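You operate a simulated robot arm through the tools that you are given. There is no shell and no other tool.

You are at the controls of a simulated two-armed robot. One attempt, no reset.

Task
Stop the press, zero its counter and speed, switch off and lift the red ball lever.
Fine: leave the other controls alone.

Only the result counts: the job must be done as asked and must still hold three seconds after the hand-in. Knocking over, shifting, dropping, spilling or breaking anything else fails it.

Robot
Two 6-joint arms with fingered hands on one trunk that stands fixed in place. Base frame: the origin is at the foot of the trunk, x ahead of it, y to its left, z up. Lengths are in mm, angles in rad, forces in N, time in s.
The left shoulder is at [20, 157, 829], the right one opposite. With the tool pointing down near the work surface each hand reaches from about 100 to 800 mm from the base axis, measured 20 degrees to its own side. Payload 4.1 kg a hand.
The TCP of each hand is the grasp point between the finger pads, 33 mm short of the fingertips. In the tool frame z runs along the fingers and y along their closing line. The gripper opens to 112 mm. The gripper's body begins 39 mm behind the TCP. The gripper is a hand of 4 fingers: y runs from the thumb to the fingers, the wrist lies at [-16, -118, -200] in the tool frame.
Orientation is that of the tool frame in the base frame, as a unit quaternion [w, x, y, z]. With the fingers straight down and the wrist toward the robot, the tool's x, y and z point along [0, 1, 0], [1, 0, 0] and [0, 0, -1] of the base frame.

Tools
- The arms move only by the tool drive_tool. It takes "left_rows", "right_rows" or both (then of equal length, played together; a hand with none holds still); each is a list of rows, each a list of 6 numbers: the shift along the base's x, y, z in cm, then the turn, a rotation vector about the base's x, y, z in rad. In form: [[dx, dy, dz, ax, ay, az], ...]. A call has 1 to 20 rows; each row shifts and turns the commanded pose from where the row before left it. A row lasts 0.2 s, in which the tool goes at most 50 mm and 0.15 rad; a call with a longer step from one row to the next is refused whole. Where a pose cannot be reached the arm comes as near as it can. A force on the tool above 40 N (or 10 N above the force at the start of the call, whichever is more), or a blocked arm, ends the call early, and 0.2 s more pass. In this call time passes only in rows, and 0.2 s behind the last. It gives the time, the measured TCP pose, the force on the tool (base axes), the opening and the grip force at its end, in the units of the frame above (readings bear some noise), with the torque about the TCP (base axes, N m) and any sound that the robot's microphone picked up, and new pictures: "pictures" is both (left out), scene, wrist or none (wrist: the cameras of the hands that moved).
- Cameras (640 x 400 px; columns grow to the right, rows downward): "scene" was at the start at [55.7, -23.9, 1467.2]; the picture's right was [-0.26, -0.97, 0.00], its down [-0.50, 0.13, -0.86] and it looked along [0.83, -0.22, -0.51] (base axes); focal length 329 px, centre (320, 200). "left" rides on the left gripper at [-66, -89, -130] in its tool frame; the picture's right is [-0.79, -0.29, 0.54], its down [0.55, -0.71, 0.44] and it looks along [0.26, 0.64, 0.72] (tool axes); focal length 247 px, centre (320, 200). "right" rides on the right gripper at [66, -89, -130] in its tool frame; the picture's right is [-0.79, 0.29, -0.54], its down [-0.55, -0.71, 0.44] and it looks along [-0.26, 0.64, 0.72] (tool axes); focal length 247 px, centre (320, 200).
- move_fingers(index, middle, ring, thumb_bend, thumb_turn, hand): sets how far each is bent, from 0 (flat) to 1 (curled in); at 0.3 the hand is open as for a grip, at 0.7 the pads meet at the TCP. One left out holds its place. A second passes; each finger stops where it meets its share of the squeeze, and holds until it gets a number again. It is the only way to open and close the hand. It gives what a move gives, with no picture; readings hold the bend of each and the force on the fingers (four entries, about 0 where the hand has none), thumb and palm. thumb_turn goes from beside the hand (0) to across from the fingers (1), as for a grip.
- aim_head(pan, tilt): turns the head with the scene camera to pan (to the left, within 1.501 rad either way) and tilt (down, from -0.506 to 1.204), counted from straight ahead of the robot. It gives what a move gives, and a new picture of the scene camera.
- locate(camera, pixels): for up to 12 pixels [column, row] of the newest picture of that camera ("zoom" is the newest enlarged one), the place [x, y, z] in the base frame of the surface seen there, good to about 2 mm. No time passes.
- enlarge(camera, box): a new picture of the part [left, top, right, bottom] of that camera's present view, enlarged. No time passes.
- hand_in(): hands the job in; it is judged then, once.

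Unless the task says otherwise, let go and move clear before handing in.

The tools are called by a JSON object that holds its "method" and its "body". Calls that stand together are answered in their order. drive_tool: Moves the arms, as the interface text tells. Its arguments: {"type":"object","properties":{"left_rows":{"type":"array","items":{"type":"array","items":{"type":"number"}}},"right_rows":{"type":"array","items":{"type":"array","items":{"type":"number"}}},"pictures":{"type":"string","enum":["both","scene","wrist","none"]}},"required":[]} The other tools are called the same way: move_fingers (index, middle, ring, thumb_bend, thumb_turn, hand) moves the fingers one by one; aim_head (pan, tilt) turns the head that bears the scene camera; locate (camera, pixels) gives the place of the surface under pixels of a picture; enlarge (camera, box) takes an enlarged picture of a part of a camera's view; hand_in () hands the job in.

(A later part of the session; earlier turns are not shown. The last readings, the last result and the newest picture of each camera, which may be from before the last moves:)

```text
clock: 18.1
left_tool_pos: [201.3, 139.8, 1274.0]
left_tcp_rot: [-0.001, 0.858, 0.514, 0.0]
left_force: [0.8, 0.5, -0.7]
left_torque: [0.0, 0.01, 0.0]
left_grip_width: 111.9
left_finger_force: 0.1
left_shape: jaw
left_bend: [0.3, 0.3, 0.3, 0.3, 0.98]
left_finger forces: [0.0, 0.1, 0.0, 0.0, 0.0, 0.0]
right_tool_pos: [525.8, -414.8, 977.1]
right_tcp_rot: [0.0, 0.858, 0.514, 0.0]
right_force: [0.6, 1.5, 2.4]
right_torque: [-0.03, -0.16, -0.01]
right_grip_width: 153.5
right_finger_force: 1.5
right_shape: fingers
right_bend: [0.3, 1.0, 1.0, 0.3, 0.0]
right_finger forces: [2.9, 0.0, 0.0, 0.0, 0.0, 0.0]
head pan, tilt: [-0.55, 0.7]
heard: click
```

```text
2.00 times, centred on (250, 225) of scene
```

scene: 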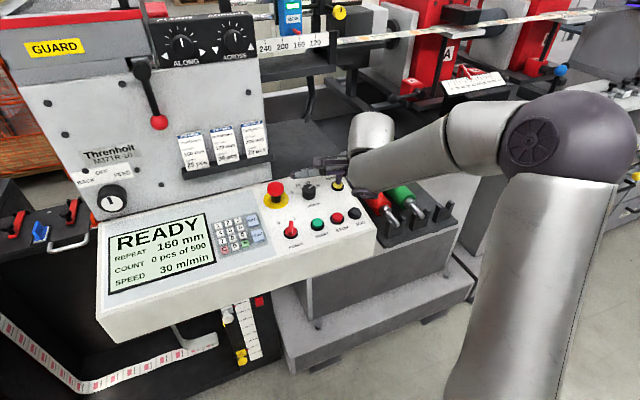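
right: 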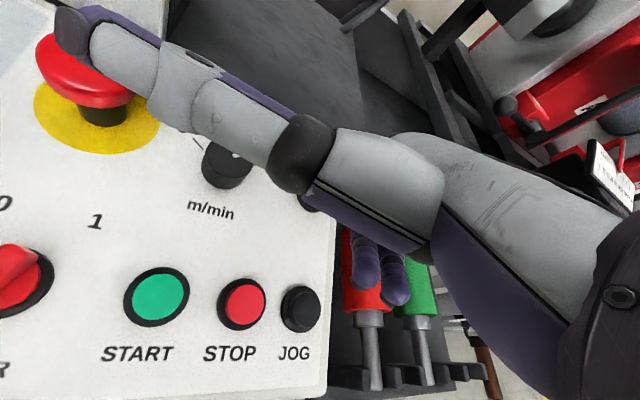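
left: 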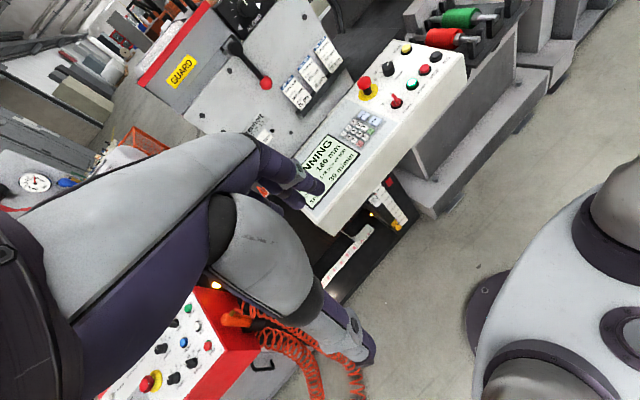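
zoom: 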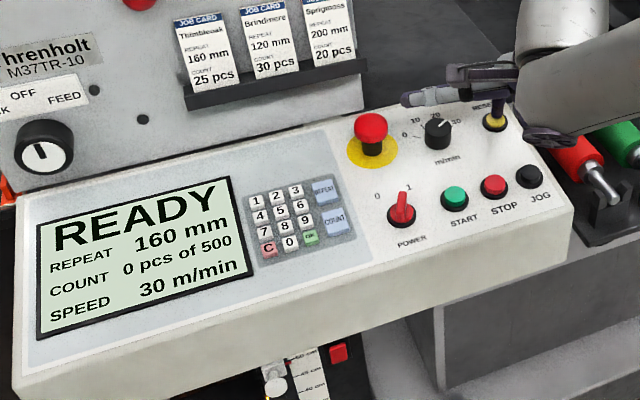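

The screen shows READY with 0 pcs. Next is the speed dial, so I'll raise the hand, move back and look at the knob closely.

{"method": "drive_tool", "body": {"right_rows": [[0, 0, 2, 0, 0, 0], [0, 0, 4, 0, 0, 0], [0, 0, 4, 0, 0, 0], [-3, 0, 3, 0, 0, 0], [-4, 0, 2, 0, 0, 0], [-4, 0, 0, 0, 0, 0]]}}

{"method": "enlarge", "body": {"camera": "scene", "box": [260, 165, 380, 240]}}

{"method": "enlarge", "body": {"camera": "right", "box": [60, 80, 320, 340]}}

```text
clock: 19.5
left_tool_pos: [202.0, 139.9, 1273.8]
left_tcp_rot: [0.0, 0.858, 0.513, 0.0]
left_force: [0.4, -0.3, -0.6]
left_torque: [-0.01, 0.07, -0.01]
left_grip_width: 111.8
left_finger_force: 0.1
left_shape: jaw
left_bend: [0.3, 0.3, 0.3, 0.3, 0.98]
left_finger forces: [0.0, 0.1, 0.0, 0.1, 0.0, 0.0]
right_tool_pos: [417.2, -411.5, 1127.0]
right_tcp_rot: [-0.001, 0.858, 0.514, -0.001]
right_force: [1.0, 0.9, 0.3]
right_torque: [-0.01, 0.06, 0.01]
right_grip_width: 153.8
right_finger_force: 0.0
right_shape: fingers
right_bend: [0.3, 1.0, 1.0, 0.3, 0.0]
right_finger forces: [0.0, 0.0, 0.1, 0.0, 0.1, 0.1]
head pan, tilt: [-0.55, 0.7]
```

scene: 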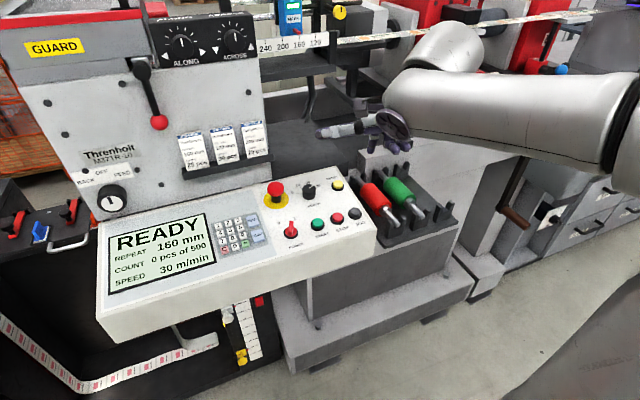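
right: 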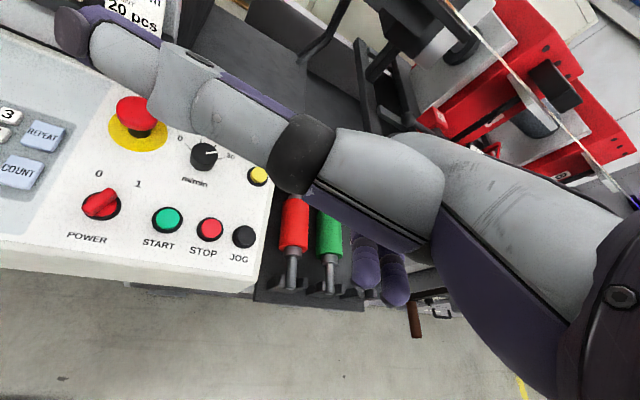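

```text
5.33 times, centred on (320, 202) of scene
```

zoom: 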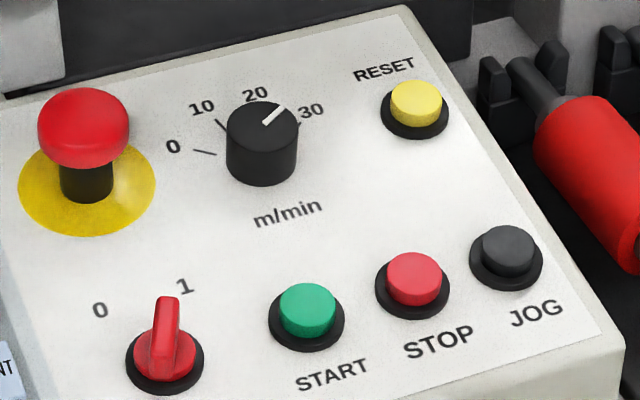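

```text
1.54 times, centred on (190, 210) of right
```

zoom: 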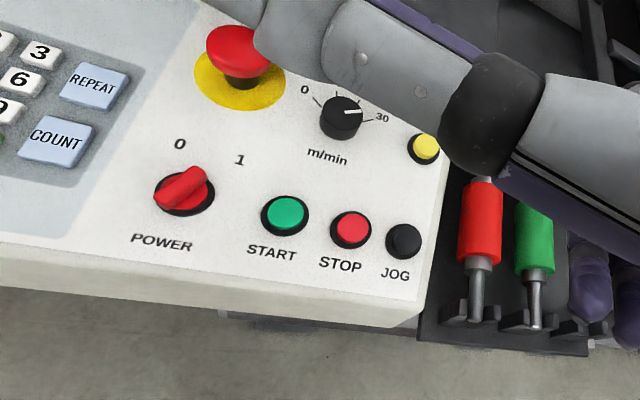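

I'll re-enlarge the scene view so I can measure the dial and the POWER knob.

{"method": "enlarge", "body": {"camera": "scene", "box": [260, 165, 380, 240]}}

{"method": "locate", "body": {"camera": "zoom", "pixels": [[231, 127], [293, 128], [262, 149], [262, 105], [262, 127], [285, 109], [264, 183], [168, 300], [163, 372], [138, 362], [196, 355], [165, 340]]}}

{"method": "locate", "body": {"camera": "zoom", "pixels": [[208, 153], [218, 123], [300, 122], [167, 348], [169, 310], [180, 330], [153, 335], [190, 340]]}}

```text
5.33 times, centred on (320, 202) of scene
```

zoom: 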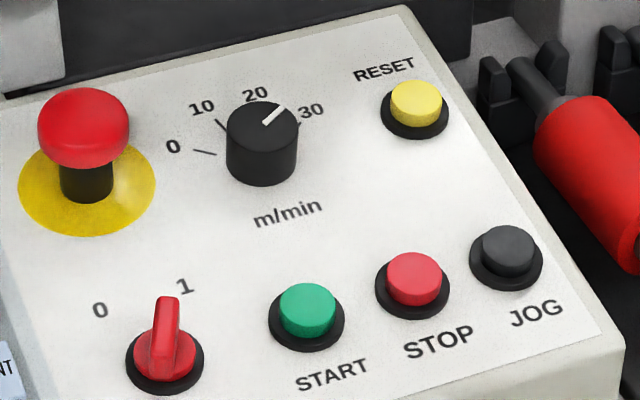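

```text
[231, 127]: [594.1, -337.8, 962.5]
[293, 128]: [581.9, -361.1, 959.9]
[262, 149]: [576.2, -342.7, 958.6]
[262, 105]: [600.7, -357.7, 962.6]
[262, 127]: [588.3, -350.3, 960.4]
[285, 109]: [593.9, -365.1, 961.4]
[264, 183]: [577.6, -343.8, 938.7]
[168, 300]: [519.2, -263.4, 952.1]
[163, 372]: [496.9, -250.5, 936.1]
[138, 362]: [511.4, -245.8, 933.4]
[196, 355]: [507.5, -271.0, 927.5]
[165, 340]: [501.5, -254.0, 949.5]
```

```text
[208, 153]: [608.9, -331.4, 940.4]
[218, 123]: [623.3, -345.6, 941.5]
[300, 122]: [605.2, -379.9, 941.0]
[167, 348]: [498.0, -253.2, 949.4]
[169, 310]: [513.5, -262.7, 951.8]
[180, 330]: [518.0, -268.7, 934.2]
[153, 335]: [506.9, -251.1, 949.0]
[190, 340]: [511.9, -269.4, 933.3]
```

The dial is centred at (588,-350), about 28 mm wide, with its top at z=960. Its pointer reads about +60° and the 0 tick is at about −60°, so it needs roughly 120° counterclockwise. I'll shape a pinch with thumb, index and middle and check its geometry in the air.

{"method": "move_fingers", "body": {"hand": "right", "index": 0.5, "middle": 0.5, "ring": 1, "thumb_bend": 0.5, "thumb_turn": 0.98}}

{"method": "drive_tool", "body": {"right_rows": [[0, 3, 3, 0, 0, 0], [0, 3, 3, 0, 0, 0]]}}

{"method": "enlarge", "body": {"camera": "scene", "box": [300, 60, 500, 220]}}

{"method": "enlarge", "body": {"camera": "right", "box": [160, 100, 480, 300]}}

```text
clock: 20.5
left_tool_pos: [202.9, 138.6, 1273.1]
left_tcp_rot: [0.001, 0.858, 0.513, 0.0]
left_force: [-0.1, 0.3, 1.1]
left_torque: [-0.01, 0.02, 0.02]
left_grip_width: 111.6
left_finger_force: 0.1
left_shape: jaw
left_bend: [0.3, 0.3, 0.3, 0.3, 0.98]
left_finger forces: [0.1, 0.0, 0.1, 0.0, 0.0, 0.0]
right_tool_pos: [417.6, -412.1, 1127.7]
right_tcp_rot: [0.0, 0.858, 0.514, 0.0]
right_force: [-0.6, -0.1, -0.3]
right_torque: [0.0, 0.01, -0.01]
right_grip_width: 58.3
right_finger_force: 0.0
right_shape: fingers
right_bend: [0.5, 0.5, 1.0, 0.5, 0.98]
right_finger forces: [0.0, 0.1, 0.1, 0.0, 0.1, 0.0]
head pan, tilt: [-0.55, 0.7]
```

```text
clock: 21.1
left_tool_pos: [200.9, 139.1, 1272.8]
left_tcp_rot: [0.0, 0.858, 0.514, 0.0]
left_force: [0.2, -0.2, -0.7]
left_torque: [0.03, 0.0, -0.04]
left_grip_width: 111.9
left_finger_force: 0.0
left_shape: jaw
left_bend: [0.3, 0.3, 0.3, 0.3, 0.98]
left_finger forces: [0.0, 0.0, 0.1, 0.0, 0.0, 0.0]
right_tool_pos: [418.0, -353.5, 1186.9]
right_tcp_rot: [0.0, 0.858, 0.514, 0.001]
right_force: [0.1, -1.4, 0.2]
right_torque: [0.03, -0.01, 0.02]
right_grip_width: 58.2
right_finger_force: 0.1
right_shape: fingers
right_bend: [0.5, 0.5, 1.0, 0.5, 0.98]
right_finger forces: [0.0, 0.0, 0.0, 0.0, 0.1, 0.1]
head pan, tilt: [-0.55, 0.7]
```

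scene: 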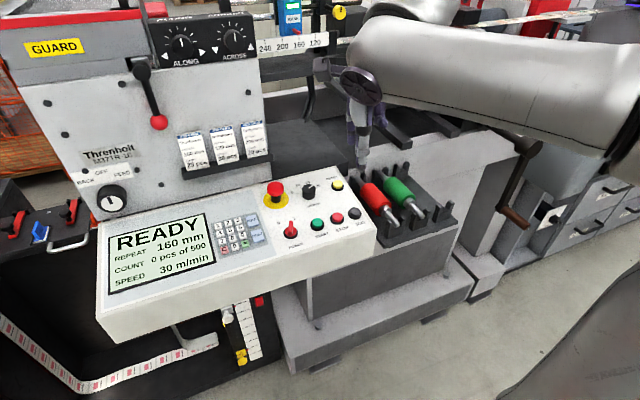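
right: 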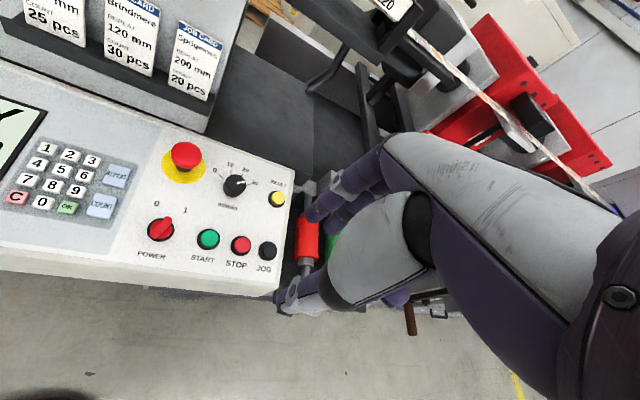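

```text
2.50 times, centred on (400, 140) of scene
```

zoom: 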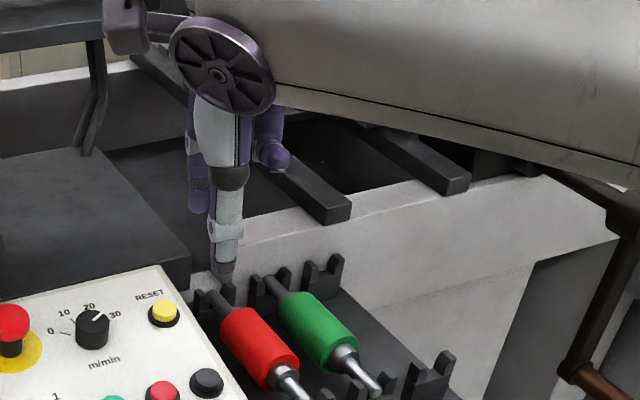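

```text
2.00 times, centred on (320, 200) of right
```

zoom: 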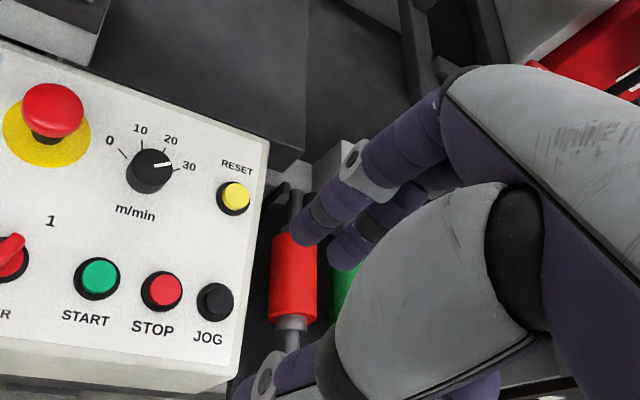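

I'll locate the thumb tip and fingertips from the wrist camera zoom, at (265,385), (305,238) and (345,262).

{"method": "locate", "body": {"camera": "zoom", "pixels": [[303, 235], [300, 225], [345, 260], [262, 385], [248, 392], [285, 375], [350, 185], [365, 215]]}}

{"method": "locate", "body": {"camera": "scene", "pixels": [[362, 164], [364, 158], [353, 140], [365, 150], [360, 166]]}}

```text
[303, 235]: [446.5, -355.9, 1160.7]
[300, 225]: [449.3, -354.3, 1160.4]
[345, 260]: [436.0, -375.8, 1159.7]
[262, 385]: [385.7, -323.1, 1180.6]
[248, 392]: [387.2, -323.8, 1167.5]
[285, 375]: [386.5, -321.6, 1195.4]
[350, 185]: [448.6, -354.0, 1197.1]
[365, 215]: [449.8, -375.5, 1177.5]
```

```text
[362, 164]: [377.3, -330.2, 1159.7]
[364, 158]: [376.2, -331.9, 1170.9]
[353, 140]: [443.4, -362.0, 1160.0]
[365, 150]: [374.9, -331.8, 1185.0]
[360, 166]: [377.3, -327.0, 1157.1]
```

The pinch is symmetric about the TCP (thumb at about −35, fingers at about +29), with tips 32 mm below it. I'll yaw the hand −47°, tilt it to match the panel, and hover over the dial.

{"method": "drive_tool", "body": {"right_rows": [[2.8, 0.05, -2, 0, 0, -0.137], [2.8, 0.05, -2, 0, 0, -0.137], [2.8, 0.05, -2, 0, 0, -0.137], [2.8, 0.05, -2, 0, 0, -0.137], [2.8, 0.05, -2, 0, 0, -0.137], [2.8, 0.05, -2, 0, 0, -0.137], [0, 0, 0, -0.03, -0.144, 0]]}}

{"method": "aim_head", "body": {"pan": -0.5, "tilt": 0.7}}

{"method": "enlarge", "body": {"camera": "scene", "box": [250, 80, 450, 240]}}

{"method": "enlarge", "body": {"camera": "right", "box": [160, 100, 480, 300]}}

```text
clock: 22.7
left_tool_pos: [201.7, 139.6, 1274.1]
left_tcp_rot: [0.0, 0.858, 0.513, -0.001]
left_force: [0.1, -0.3, 0.4]
left_torque: [0.0, -0.03, -0.01]
left_grip_width: 111.9
left_finger_force: 0.2
left_shape: jaw
left_bend: [0.3, 0.3, 0.3, 0.3, 0.98]
left_finger forces: [0.0, 0.0, 0.0, 0.0, 0.0, 0.0]
right_tool_pos: [582.9, -349.7, 1068.8]
right_tcp_rot: [0.024, 0.989, 0.127, 0.07]
right_force: [0.2, -0.7, 1.0]
right_torque: [0.01, 0.01, 0.03]
right_grip_width: 58.0
right_finger_force: 0.1
right_shape: fingers
right_bend: [0.5, 0.5, 1.0, 0.5, 0.98]
right_finger forces: [0.1, 0.0, 0.0, 0.1, 0.0, 0.1]
head pan, tilt: [-0.55, 0.7]
```

scene: 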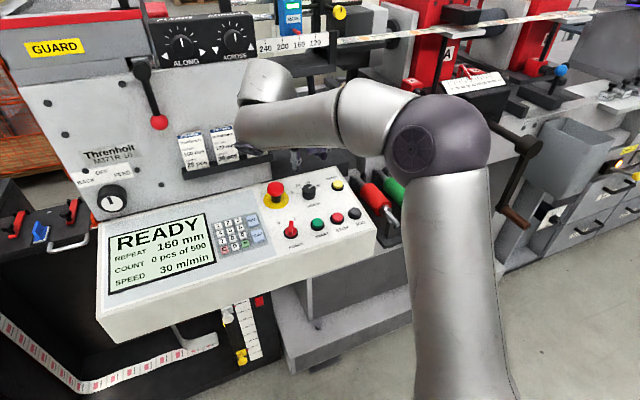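
right: 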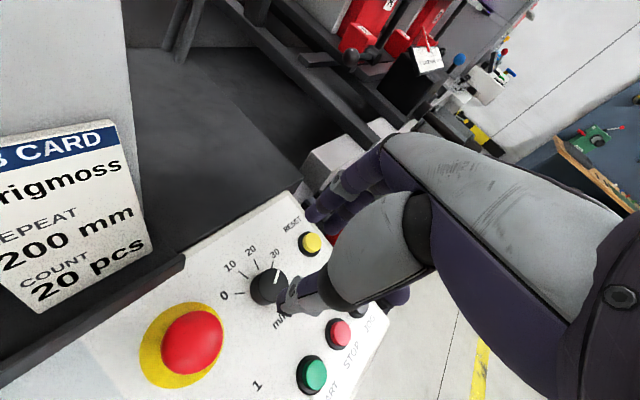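

```text
clock: 23.4
left_tool_pos: [201.7, 138.3, 1275.1]
left_tcp_rot: [0.0, 0.859, 0.513, 0.0]
left_force: [-0.6, -0.2, 0.3]
left_torque: [0.01, 0.02, 0.01]
left_grip_width: 112.0
left_finger_force: 0.0
left_shape: jaw
left_bend: [0.3, 0.3, 0.3, 0.3, 0.98]
left_finger forces: [0.0, 0.0, 0.0, 0.1, 0.0, 0.0]
right_tool_pos: [583.8, -348.5, 1069.9]
right_tcp_rot: [0.024, 0.989, 0.126, 0.068]
right_force: [0.7, -0.3, 0.1]
right_torque: [0.0, 0.03, 0.0]
right_grip_width: 58.0
right_finger_force: 0.2
right_shape: fingers
right_bend: [0.5, 0.5, 1.0, 0.5, 0.98]
right_finger forces: [0.0, 0.1, 0.0, 0.0, 0.0, 0.0]
head pan, tilt: [-0.499, 0.7]
```

scene: 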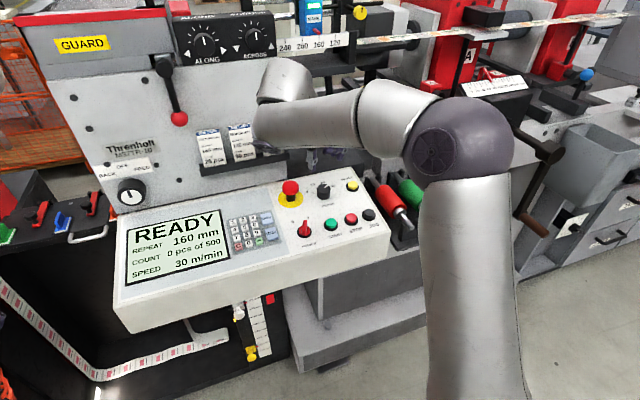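

```text
2.50 times, centred on (350, 160) of scene
```

zoom: 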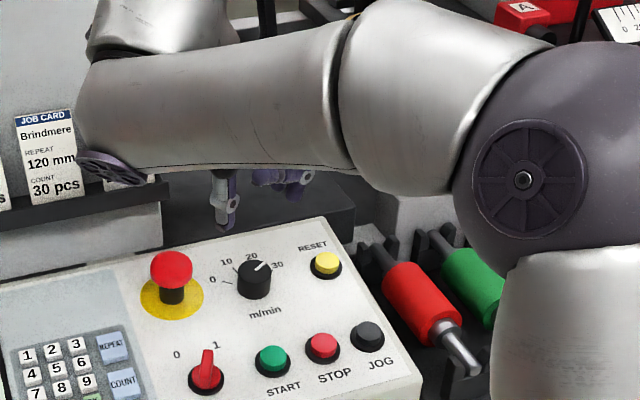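

```text
2.00 times, centred on (320, 200) of right
```

zoom: 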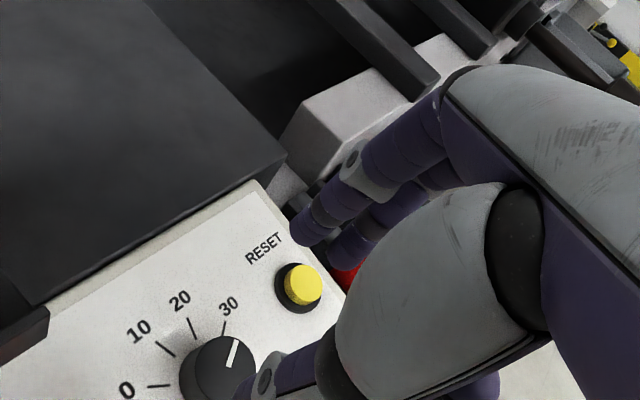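

The forearm passes close in front of the job-card shelf at zoom (100,165). I'll check that clearance before going down.

{"method": "locate", "body": {"camera": "scene", "pixels": [[213, 150], [240, 140], [275, 158], [268, 80], [300, 75], [290, 150], [262, 130], [310, 150], [180, 118], [165, 65], [212, 165], [250, 50]]}}

```text
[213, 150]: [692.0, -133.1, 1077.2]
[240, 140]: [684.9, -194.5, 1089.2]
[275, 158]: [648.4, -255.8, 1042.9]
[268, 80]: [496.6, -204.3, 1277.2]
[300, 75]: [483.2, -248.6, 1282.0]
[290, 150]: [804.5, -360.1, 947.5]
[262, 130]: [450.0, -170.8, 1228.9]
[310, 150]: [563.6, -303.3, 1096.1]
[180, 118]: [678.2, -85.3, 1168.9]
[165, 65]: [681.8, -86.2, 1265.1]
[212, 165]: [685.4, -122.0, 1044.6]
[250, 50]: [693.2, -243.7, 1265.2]
```

The shelf front is at x≈648 and the arm stays below about 580, so there is room. To keep the thumb away from the E-stop I'll use two grips of about 70° each, starting at yaw −55°, and go down to just above the dial.

{"method": "drive_tool", "body": {"right_rows": [[0.1, -0.05, 0, -0.0168, 0.0035, 0.1157], [0.1, -0.05, -1, -0.0168, 0.0035, 0.1157], [0, 0, -2, -0.0168, 0.0035, 0.1157], [0, 0, -2, 0, 0, 0]]}}

{"method": "enlarge", "body": {"camera": "scene", "box": [250, 100, 410, 240]}}

{"method": "enlarge", "body": {"camera": "right", "box": [160, 150, 480, 350]}}

```text
clock: 24.4
left_tool_pos: [201.6, 139.6, 1273.5]
left_tcp_rot: [0.0, 0.858, 0.513, 0.0]
left_force: [0.8, 0.7, -0.2]
left_torque: [-0.01, 0.0, 0.01]
left_grip_width: 111.5
left_finger_force: 0.2
left_shape: jaw
left_bend: [0.3, 0.3, 0.3, 0.3, 0.98]
left_finger forces: [0.1, 0.0, 0.0, 0.0, 0.0, 0.1]
right_tool_pos: [584.2, -350.8, 1019.9]
right_tcp_rot: [0.035, 0.952, 0.298, 0.064]
right_force: [-0.2, 0.7, -0.2]
right_torque: [0.0, 0.02, 0.03]
right_grip_width: 57.9
right_finger_force: 0.1
right_shape: fingers
right_bend: [0.5, 0.5, 1.0, 0.5, 0.98]
right_finger forces: [0.0, 0.0, 0.1, 0.1, 0.1, 0.1]
head pan, tilt: [-0.499, 0.7]
```

scene: 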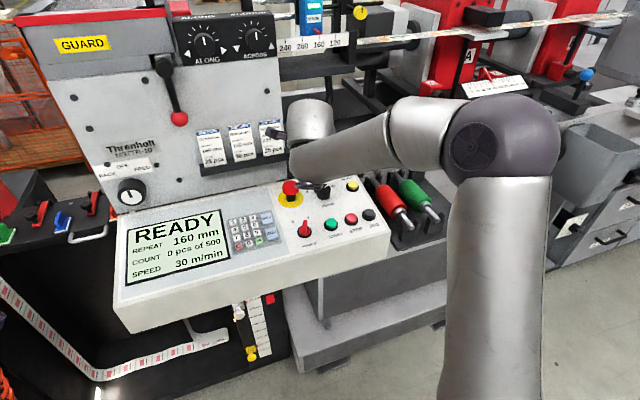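
right: 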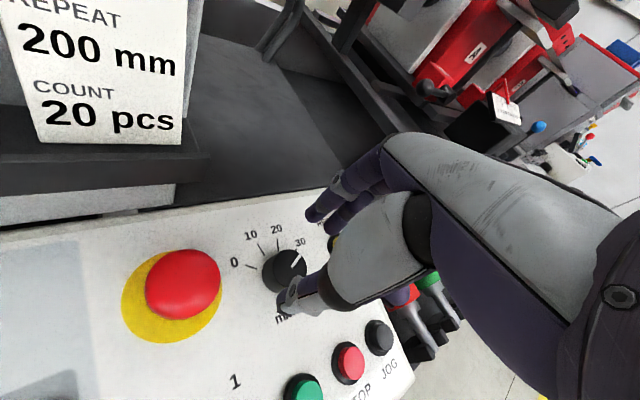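

```text
2.86 times, centred on (330, 170) of scene
```

zoom: 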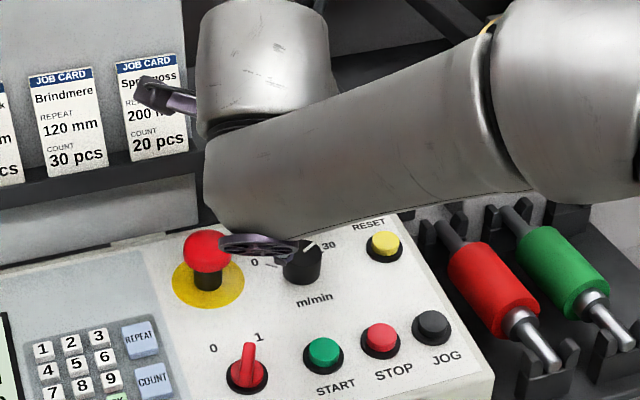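

```text
2.00 times, centred on (320, 250) of right
```

zoom: 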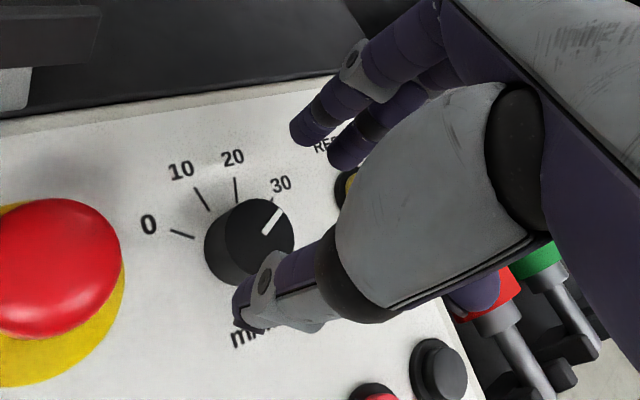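

The dial sits between the thumb and fingers in the wrist view, with its top centre at zoom (258,238). I'll locate it from this camera to confirm the centring.

{"method": "locate", "body": {"camera": "zoom", "pixels": [[258, 238], [230, 238], [288, 238], [258, 205], [255, 320], [300, 125], [340, 155], [245, 300], [240, 320]]}}

```text
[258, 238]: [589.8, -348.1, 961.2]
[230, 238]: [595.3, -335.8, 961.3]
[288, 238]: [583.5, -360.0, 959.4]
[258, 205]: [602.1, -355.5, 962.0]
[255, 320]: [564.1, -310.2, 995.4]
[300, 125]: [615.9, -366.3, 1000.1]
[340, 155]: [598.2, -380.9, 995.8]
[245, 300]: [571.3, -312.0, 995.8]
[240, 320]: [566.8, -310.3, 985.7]
```

The dial centre is about (589,-349.4). I'll go down to TCP z≈980 and centre over it.

{"method": "drive_tool", "body": {"right_rows": [[0.2, 0.2, -1.5, 0, 0, 0], [0, 0, -1.5, 0, 0, 0], [0, 0, -1, 0, 0, 0]]}}

{"method": "enlarge", "body": {"camera": "right", "box": [160, 150, 480, 350]}}

```text
clock: 25.1
left_tool_pos: [201.5, 139.2, 1274.3]
left_tcp_rot: [0.0, 0.858, 0.513, 0.001]
left_force: [-0.6, -0.7, 0.0]
left_torque: [0.0, -0.03, 0.0]
left_grip_width: 111.9
left_finger_force: 0.0
left_shape: jaw
left_bend: [0.3, 0.3, 0.3, 0.3, 0.98]
left_finger forces: [0.0, 0.1, 0.1, 0.0, 0.1, 0.1]
right_tool_pos: [587.7, -349.0, 977.5]
right_tcp_rot: [0.036, 0.952, 0.298, 0.064]
right_force: [0.2, 0.3, 0.6]
right_torque: [0.02, 0.02, 0.02]
right_grip_width: 58.1
right_finger_force: 0.1
right_shape: fingers
right_bend: [0.5, 0.5, 1.0, 0.5, 0.98]
right_finger forces: [0.0, 0.0, 0.0, 0.0, 0.0, 0.0]
head pan, tilt: [-0.499, 0.7]
```

scene: 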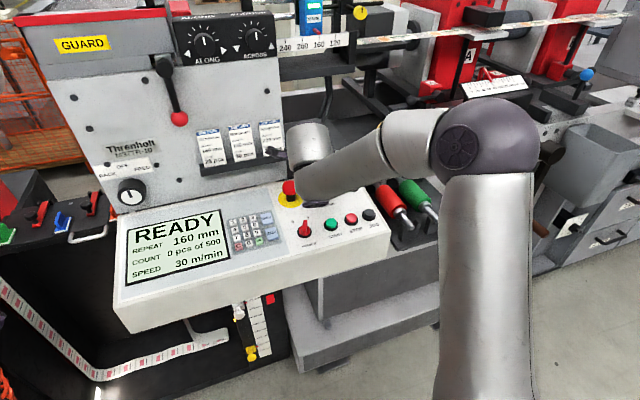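
right: 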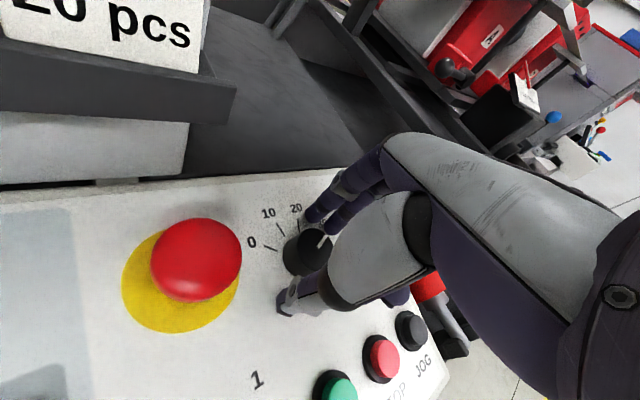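

```text
2.00 times, centred on (320, 250) of right
```

zoom: 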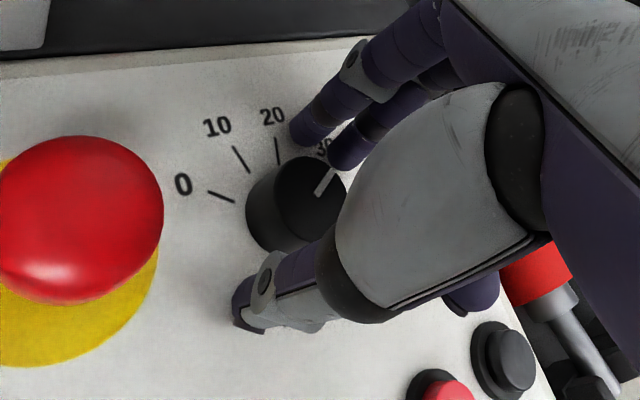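

The pinch straddles the dial. I'll close thumb, index and middle onto it.

{"method": "move_fingers", "body": {"hand": "right", "index": 0.66, "middle": 0.66, "thumb_bend": 0.66}}

{"method": "enlarge", "body": {"camera": "right", "box": [160, 150, 480, 350]}}

```text
clock: 26.1
left_tool_pos: [201.1, 138.8, 1273.8]
left_tcp_rot: [0.001, 0.858, 0.513, 0.0]
left_force: [0.5, -0.3, -0.3]
left_torque: [-0.03, 0.0, 0.03]
left_grip_width: 111.9
left_finger_force: 0.0
left_shape: jaw
left_bend: [0.3, 0.3, 0.3, 0.3, 0.98]
left_finger forces: [0.0, 0.1, 0.0, 0.1, 0.0, 0.0]
right_tool_pos: [588.1, -349.2, 977.2]
right_tcp_rot: [0.037, 0.952, 0.298, 0.064]
right_force: [3.7, -3.6, -0.3]
right_torque: [-0.14, -0.07, 0.0]
right_grip_width: 28.7
right_finger_force: 6.7
right_shape: fingers
right_bend: [0.6, 0.63, 1.0, 0.61, 0.99]
right_finger forces: [5.2, 3.8, 0.0, 0.0, 4.6, 0.1]
head pan, tilt: [-0.499, 0.7]
```

```text
2.00 times, centred on (320, 250) of right
```

zoom: 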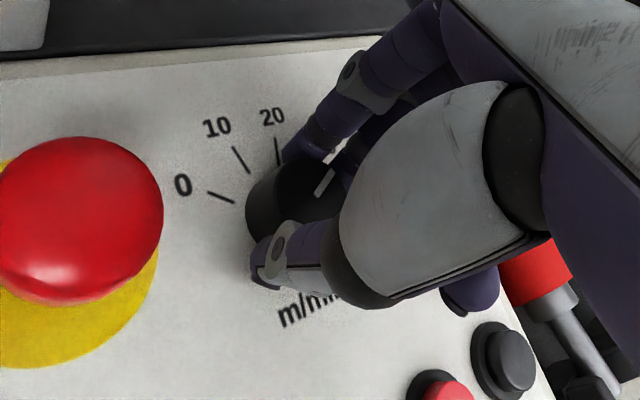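

The dial is gripped (28.7 mm wide, about 4–5 N on each contact). I'll turn counterclockwise about 70° about the panel normal.

{"method": "drive_tool", "body": {"right_rows": [[0, 0, 0, -0.0194, 0.004, 0.1335], [0, 0, 0, -0.0194, 0.004, 0.1335], [0, 0, 0, -0.0194, 0.004, 0.1335], [0, 0, 0, -0.0194, 0.004, 0.1335], [0, 0, 0, -0.0194, 0.004, 0.1335], [0, 0, 0, -0.0194, 0.004, 0.1335], [0, 0, 0, -0.0194, 0.004, 0.1335], [0, 0, 0, -0.0194, 0.004, 0.1335], [0, 0, 0, -0.0194, 0.004, 0.1335]]}}

{"method": "enlarge", "body": {"camera": "scene", "box": [110, 160, 430, 290]}}

{"method": "enlarge", "body": {"camera": "right", "box": [160, 150, 480, 350]}}

```text
clock: 28.1
left_tool_pos: [201.8, 139.4, 1274.0]
left_tcp_rot: [0.0, 0.858, 0.513, 0.0]
left_force: [0.0, 0.8, 0.1]
left_torque: [0.03, -0.01, -0.03]
left_grip_width: 112.0
left_finger_force: 0.0
left_shape: jaw
left_bend: [0.3, 0.3, 0.3, 0.3, 0.98]
left_finger forces: [0.0, 0.1, 0.0, 0.1, 0.0, 0.0]
right_tool_pos: [589.5, -349.6, 978.7]
right_tcp_rot: [0.062, 0.676, 0.733, 0.037]
right_force: [2.3, 0.4, -1.6]
right_torque: [0.0, -0.1, -0.05]
right_grip_width: 28.8
right_finger_force: 6.7
right_shape: fingers
right_bend: [0.6, 0.63, 1.0, 0.61, 1.0]
right_finger forces: [4.7, 4.0, 0.0, 0.0, 5.4, 0.0]
right hand out of reach, approached as far as the arm can: row 9
head pan, tilt: [-0.499, 0.7]
```

scene: 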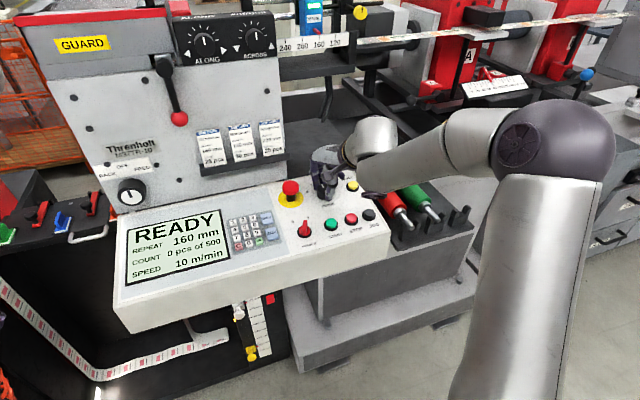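
right: 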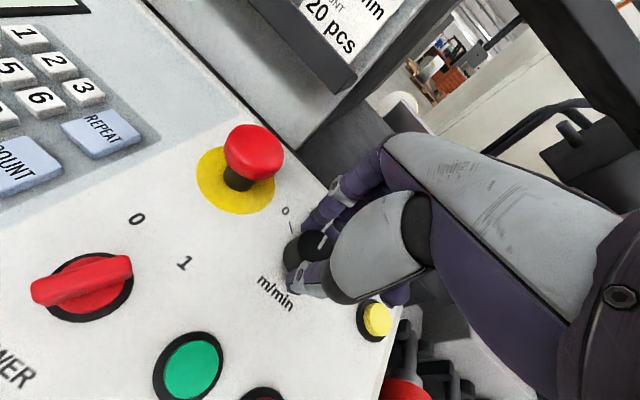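

```text
2.00 times, centred on (270, 225) of scene
```

zoom: 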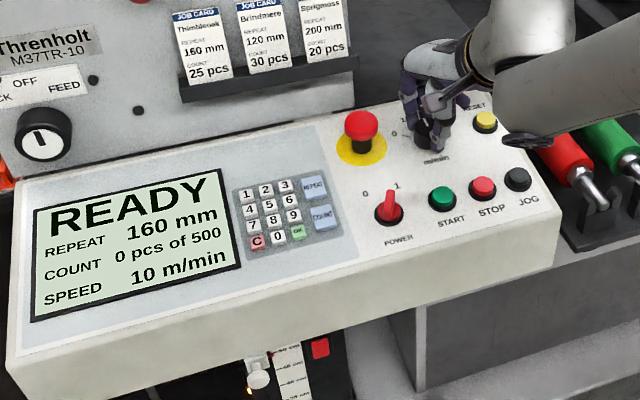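

```text
2.00 times, centred on (320, 250) of right
```

zoom: 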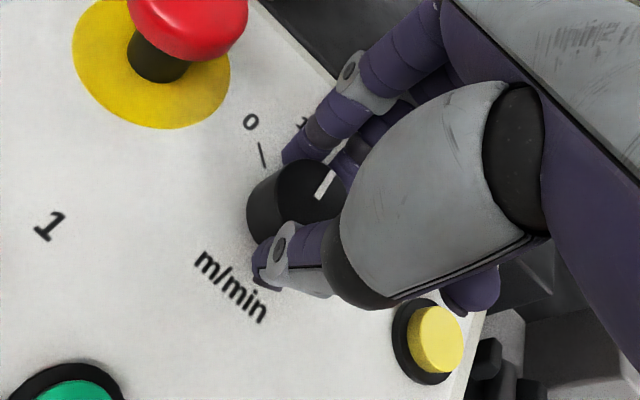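

The screen now shows 10 m/min, and the arm reached its turn limit at yaw ≈5°. I'll open, turn the hand back around the dial and regrip.

{"method": "move_fingers", "body": {"hand": "right", "index": 0.5, "middle": 0.5, "thumb_bend": 0.5}}

{"method": "drive_tool", "body": {"right_rows": [[0, 0, 0, 0.0194, -0.004, -0.1335], [0, 0, 0, 0.0194, -0.004, -0.1335], [0, 0, 0, 0.0194, -0.004, -0.1335], [0, 0, 0, 0.0194, -0.004, -0.1335], [0, 0, 0, 0.0194, -0.004, -0.1335], [0, 0, 0, 0.0194, -0.004, -0.1335], [0, 0, 0, 0.0194, -0.004, -0.1335], [0, 0, 0, 0.0194, -0.004, -0.1335], [0, 0, 0, 0.0194, -0.004, -0.1335]]}}

{"method": "enlarge", "body": {"camera": "scene", "box": [110, 160, 430, 290]}}

{"method": "enlarge", "body": {"camera": "right", "box": [160, 150, 480, 350]}}

```text
clock: 29.1
left_tool_pos: [201.7, 138.7, 1274.1]
left_tcp_rot: [0.0, 0.858, 0.514, 0.0]
left_force: [0.6, 0.1, 1.0]
left_torque: [0.04, -0.02, -0.01]
left_grip_width: 111.7
left_finger_force: 0.1
left_shape: jaw
left_bend: [0.3, 0.3, 0.3, 0.3, 0.98]
left_finger forces: [0.0, 0.0, 0.0, 0.0, 0.0, 0.0]
right_tool_pos: [587.6, -350.6, 978.5]
right_tcp_rot: [0.064, 0.677, 0.732, 0.037]
right_force: [-0.8, 0.3, -1.4]
right_torque: [0.01, -0.02, -0.01]
right_grip_width: 57.0
right_finger_force: 0.1
right_shape: fingers
right_bend: [0.5, 0.5, 1.0, 0.5, 0.98]
right_finger forces: [0.1, 0.1, 0.0, 0.0, 0.0, 0.0]
head pan, tilt: [-0.499, 0.7]
```

```text
clock: 31.1
left_tool_pos: [202.1, 139.6, 1274.6]
left_tcp_rot: [0.0, 0.858, 0.513, 0.0]
left_force: [-0.4, -0.5, -0.1]
left_torque: [0.02, 0.02, 0.0]
left_grip_width: 111.9
left_finger_force: 0.2
left_shape: jaw
left_bend: [0.3, 0.3, 0.3, 0.3, 0.98]
left_finger forces: [0.0, 0.1, 0.0, 0.1, 0.0, 0.0]
right_tool_pos: [588.6, -349.5, 978.5]
right_tcp_rot: [0.031, 0.974, 0.214, 0.068]
right_force: [1.0, -1.2, 0.0]
right_torque: [-0.01, -0.04, -0.03]
right_grip_width: 57.1
right_finger_force: 0.2
right_shape: fingers
right_bend: [0.5, 0.5, 1.0, 0.5, 0.98]
right_finger forces: [0.0, 0.0, 0.1, 0.1, 0.1, 0.0]
head pan, tilt: [-0.499, 0.7]
```

scene: 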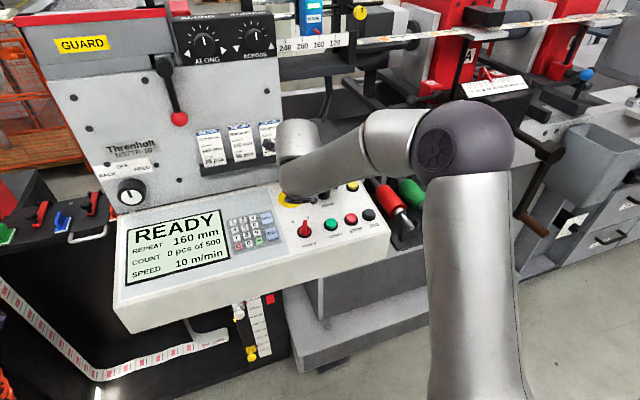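
right: 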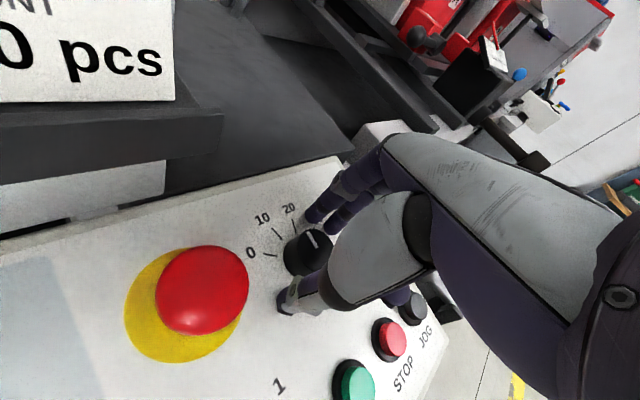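

```text
2.00 times, centred on (270, 225) of scene
```

zoom: 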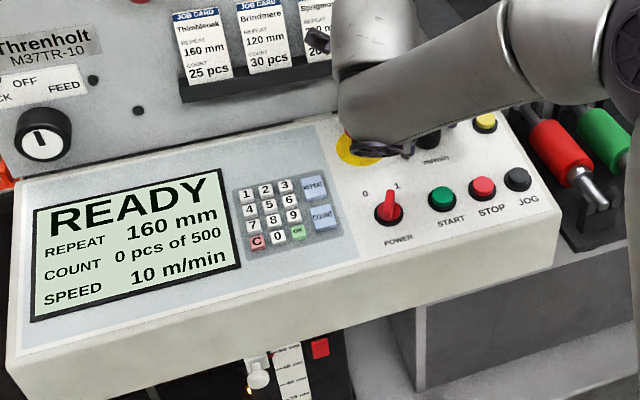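

```text
2.00 times, centred on (320, 250) of right
```

zoom: 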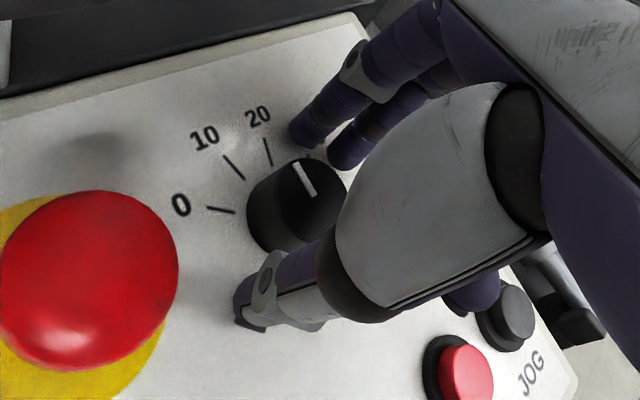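

The hand is back at yaw −65° around the dial. I'll grip again and turn further, watching the display.

{"method": "move_fingers", "body": {"hand": "right", "index": 0.66, "middle": 0.66, "thumb_bend": 0.66}}

{"method": "drive_tool", "body": {"right_rows": [[0, 0, 0, -0.0194, 0.004, 0.1335], [0, 0, 0, -0.0194, 0.004, 0.1335], [0, 0, 0, -0.0194, 0.004, 0.1335], [0, 0, 0, -0.0194, 0.004, 0.1335], [0, 0, 0, -0.0194, 0.004, 0.1335], [0, 0, 0, -0.0194, 0.004, 0.1335]]}}

{"method": "enlarge", "body": {"camera": "scene", "box": [110, 160, 430, 290]}}

{"method": "enlarge", "body": {"camera": "right", "box": [160, 150, 480, 350]}}

```text
clock: 32.1
left_tool_pos: [201.9, 138.3, 1272.9]
left_tcp_rot: [0.0, 0.858, 0.514, 0.0]
left_force: [-0.5, -0.4, -0.2]
left_torque: [0.02, 0.03, 0.04]
left_grip_width: 111.9
left_finger_force: 0.1
left_shape: jaw
left_bend: [0.3, 0.3, 0.3, 0.3, 0.98]
left_finger forces: [0.0, 0.0, 0.1, 0.0, 0.0, 0.1]
right_tool_pos: [589.3, -349.8, 977.5]
right_tcp_rot: [0.03, 0.974, 0.214, 0.065]
right_force: [1.7, -3.0, 0.6]
right_torque: [-0.13, -0.04, -0.04]
right_grip_width: 28.7
right_finger_force: 6.9
right_shape: fingers
right_bend: [0.6, 0.63, 1.0, 0.61, 0.99]
right_finger forces: [5.0, 4.2, 0.0, 0.1, 4.9, 0.0]
head pan, tilt: [-0.499, 0.7]
```

```text
clock: 33.5
left_tool_pos: [201.9, 138.8, 1274.0]
left_tcp_rot: [0.0, 0.858, 0.513, 0.0]
left_force: [1.4, 0.4, -0.2]
left_torque: [-0.02, -0.03, 0.0]
left_grip_width: 112.0
left_finger_force: 0.0
left_shape: jaw
left_bend: [0.3, 0.3, 0.3, 0.3, 0.98]
left_finger forces: [0.0, 0.0, 0.0, 0.1, 0.0, 0.0]
right_tool_pos: [588.0, -350.0, 976.8]
right_tcp_rot: [0.054, 0.81, 0.582, 0.048]
right_force: [4.0, -2.8, 4.5]
right_torque: [-0.13, -0.16, -0.03]
right_grip_width: 28.7
right_finger_force: 7.5
right_shape: fingers
right_bend: [0.6, 0.63, 1.0, 0.61, 0.99]
right_finger forces: [5.1, 5.6, 0.0, 0.0, 5.1, 0.1]
head pan, tilt: [-0.499, 0.7]
```

scene: 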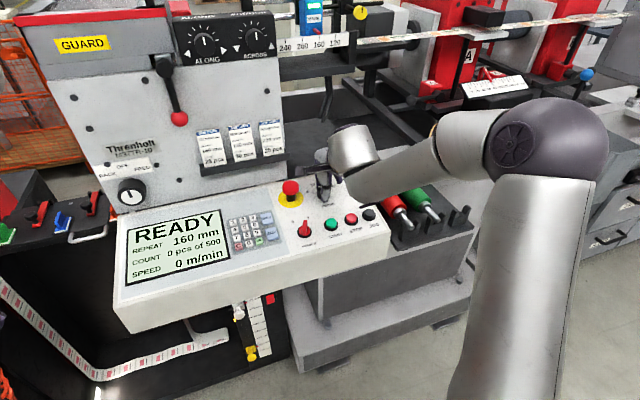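
right: 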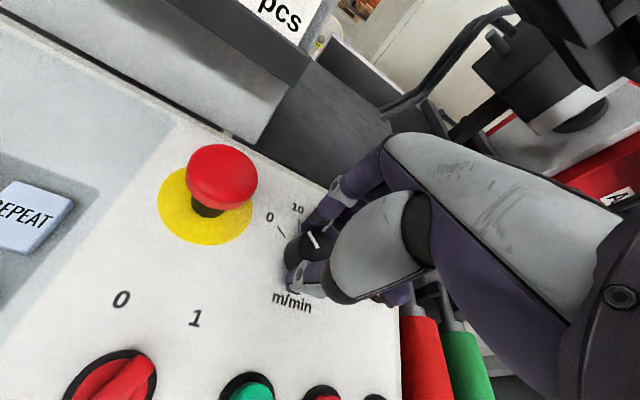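

```text
2.00 times, centred on (270, 225) of scene
```

zoom: 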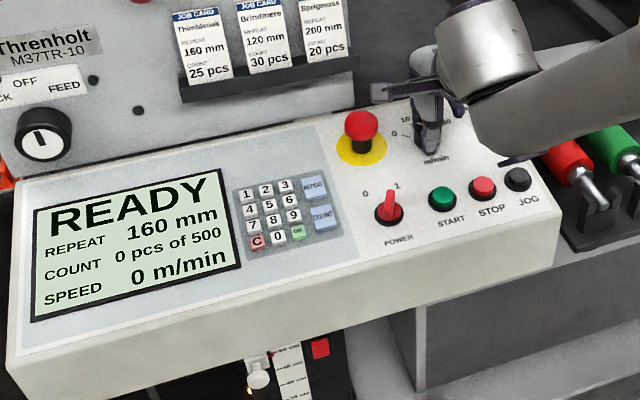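

```text
2.00 times, centred on (320, 250) of right
```

zoom: 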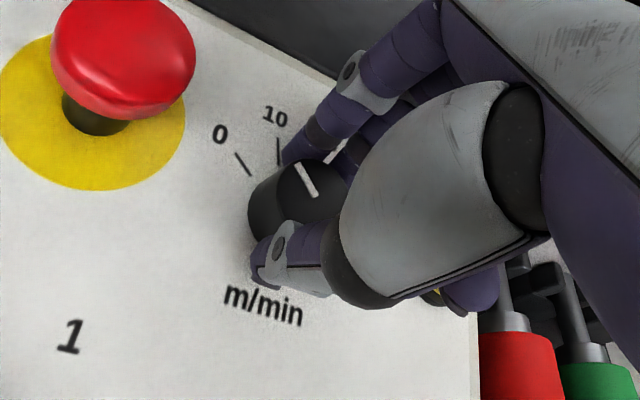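

The display now reads 0 m/min. I'll release, lift straight up, and check the dial pointer.

{"method": "move_fingers", "body": {"hand": "right", "index": 0.5, "middle": 0.5, "thumb_bend": 0.5}}

{"method": "drive_tool", "body": {"right_rows": [[-0.4, 0.1, 2.5, 0, 0, 0], [-0.4, 0.1, 3, 0, 0, 0], [0, 0, 4, 0, 0, 0], [-3, -2, 3, 0, 0, 0], [-4, -2, 0, 0, 0, 0]]}}

{"method": "enlarge", "body": {"camera": "scene", "box": [270, 165, 390, 240]}}

```text
clock: 34.5
left_tool_pos: [200.8, 139.6, 1273.2]
left_tcp_rot: [0.0, 0.858, 0.513, 0.0]
left_force: [-0.5, 0.5, -0.2]
left_torque: [0.01, 0.01, 0.0]
left_grip_width: 111.8
left_finger_force: 0.1
left_shape: jaw
left_bend: [0.3, 0.3, 0.3, 0.3, 0.98]
left_finger forces: [0.0, 0.1, 0.1, 0.0, 0.0, 0.1]
right_tool_pos: [589.0, -349.8, 977.8]
right_tcp_rot: [0.055, 0.81, 0.582, 0.049]
right_force: [-0.5, -0.2, -0.3]
right_torque: [0.0, 0.02, -0.01]
right_grip_width: 56.9
right_finger_force: 0.1
right_shape: fingers
right_bend: [0.5, 0.5, 1.0, 0.5, 0.98]
right_finger forces: [0.1, 0.0, 0.0, 0.1, 0.0, 0.0]
head pan, tilt: [-0.499, 0.7]
```

```text
clock: 35.8
left_tool_pos: [200.9, 139.0, 1273.6]
left_tcp_rot: [0.0, 0.858, 0.514, 0.0]
left_force: [1.0, 0.7, -1.1]
left_torque: [-0.02, 0.05, 0.03]
left_grip_width: 111.9
left_finger_force: 0.0
left_shape: jaw
left_bend: [0.3, 0.3, 0.3, 0.3, 0.98]
left_finger forces: [0.1, 0.0, 0.0, 0.0, 0.0, 0.1]
right_tool_pos: [512.7, -386.4, 1105.0]
right_tcp_rot: [0.054, 0.81, 0.582, 0.049]
right_force: [1.2, 0.3, -0.4]
right_torque: [-0.01, 0.02, 0.01]
right_grip_width: 57.1
right_finger_force: 0.0
right_shape: fingers
right_bend: [0.5, 0.5, 1.0, 0.5, 0.98]
right_finger forces: [0.0, 0.0, 0.0, 0.0, 0.0, 0.0]
head pan, tilt: [-0.499, 0.7]
```

scene: 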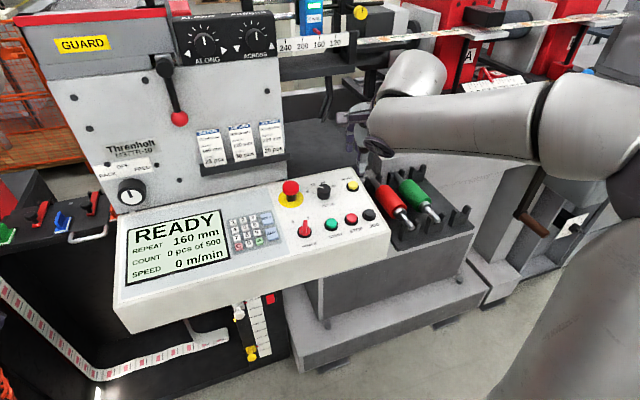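
right: 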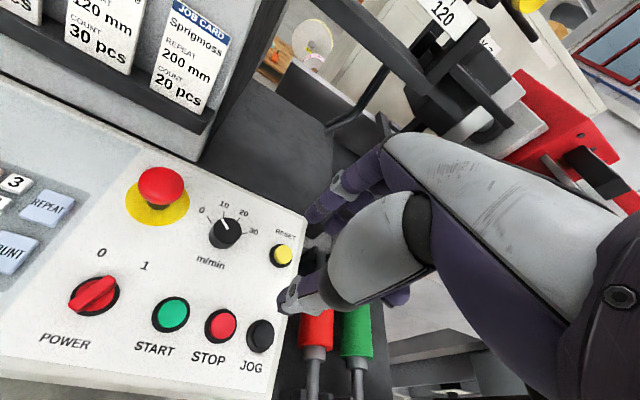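

```text
5.33 times, centred on (330, 202) of scene
```

zoom: 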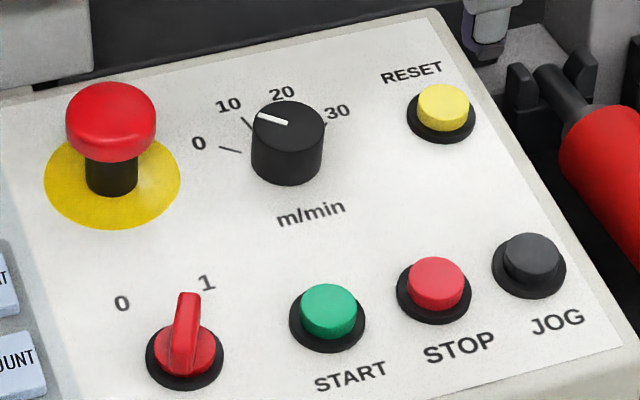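

The dial pointer is now parallel to the 0 tick and the display agrees. Next is the POWER bar, so I'll measure it from both cameras.

{"method": "locate", "body": {"camera": "zoom", "pixels": [[190, 296], [183, 340], [178, 372], [150, 360], [218, 352], [184, 387], [185, 325], [326, 320], [330, 348], [204, 340], [165, 345]]}}

{"method": "enlarge", "body": {"camera": "right", "box": [30, 230, 190, 350]}}

```text
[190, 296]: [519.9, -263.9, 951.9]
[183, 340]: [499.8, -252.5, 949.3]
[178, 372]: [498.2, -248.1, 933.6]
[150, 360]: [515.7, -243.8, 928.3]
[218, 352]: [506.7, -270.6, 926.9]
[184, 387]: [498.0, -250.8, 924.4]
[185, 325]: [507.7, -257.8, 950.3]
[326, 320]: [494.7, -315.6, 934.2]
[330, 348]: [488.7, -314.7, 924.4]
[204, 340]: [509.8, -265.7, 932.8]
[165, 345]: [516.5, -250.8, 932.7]
```

```text
3.33 times, centred on (110, 290) of right
```

zoom: 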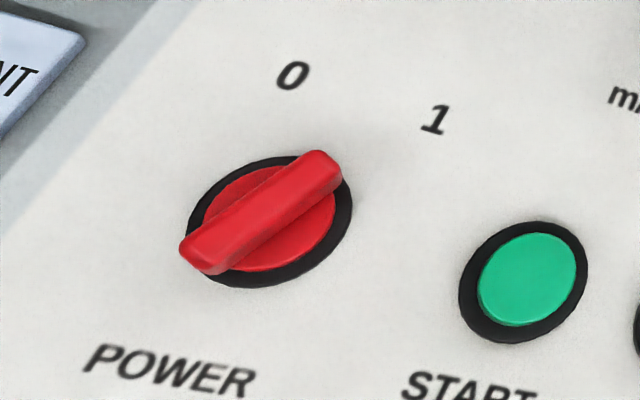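

{"method": "locate", "body": {"camera": "zoom", "pixels": [[318, 157], [190, 247], [262, 205], [205, 268], [338, 180], [270, 220], [192, 220], [348, 205], [268, 282], [280, 162], [255, 195], [290, 210]]}}

```text
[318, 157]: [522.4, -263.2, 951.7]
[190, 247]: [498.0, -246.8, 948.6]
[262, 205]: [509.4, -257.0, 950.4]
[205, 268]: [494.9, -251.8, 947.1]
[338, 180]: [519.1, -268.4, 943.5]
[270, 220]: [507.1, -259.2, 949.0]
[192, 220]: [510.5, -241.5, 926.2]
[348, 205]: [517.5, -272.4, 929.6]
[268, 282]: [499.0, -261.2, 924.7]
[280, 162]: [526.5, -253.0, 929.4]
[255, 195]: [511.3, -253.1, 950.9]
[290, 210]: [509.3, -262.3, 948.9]
```

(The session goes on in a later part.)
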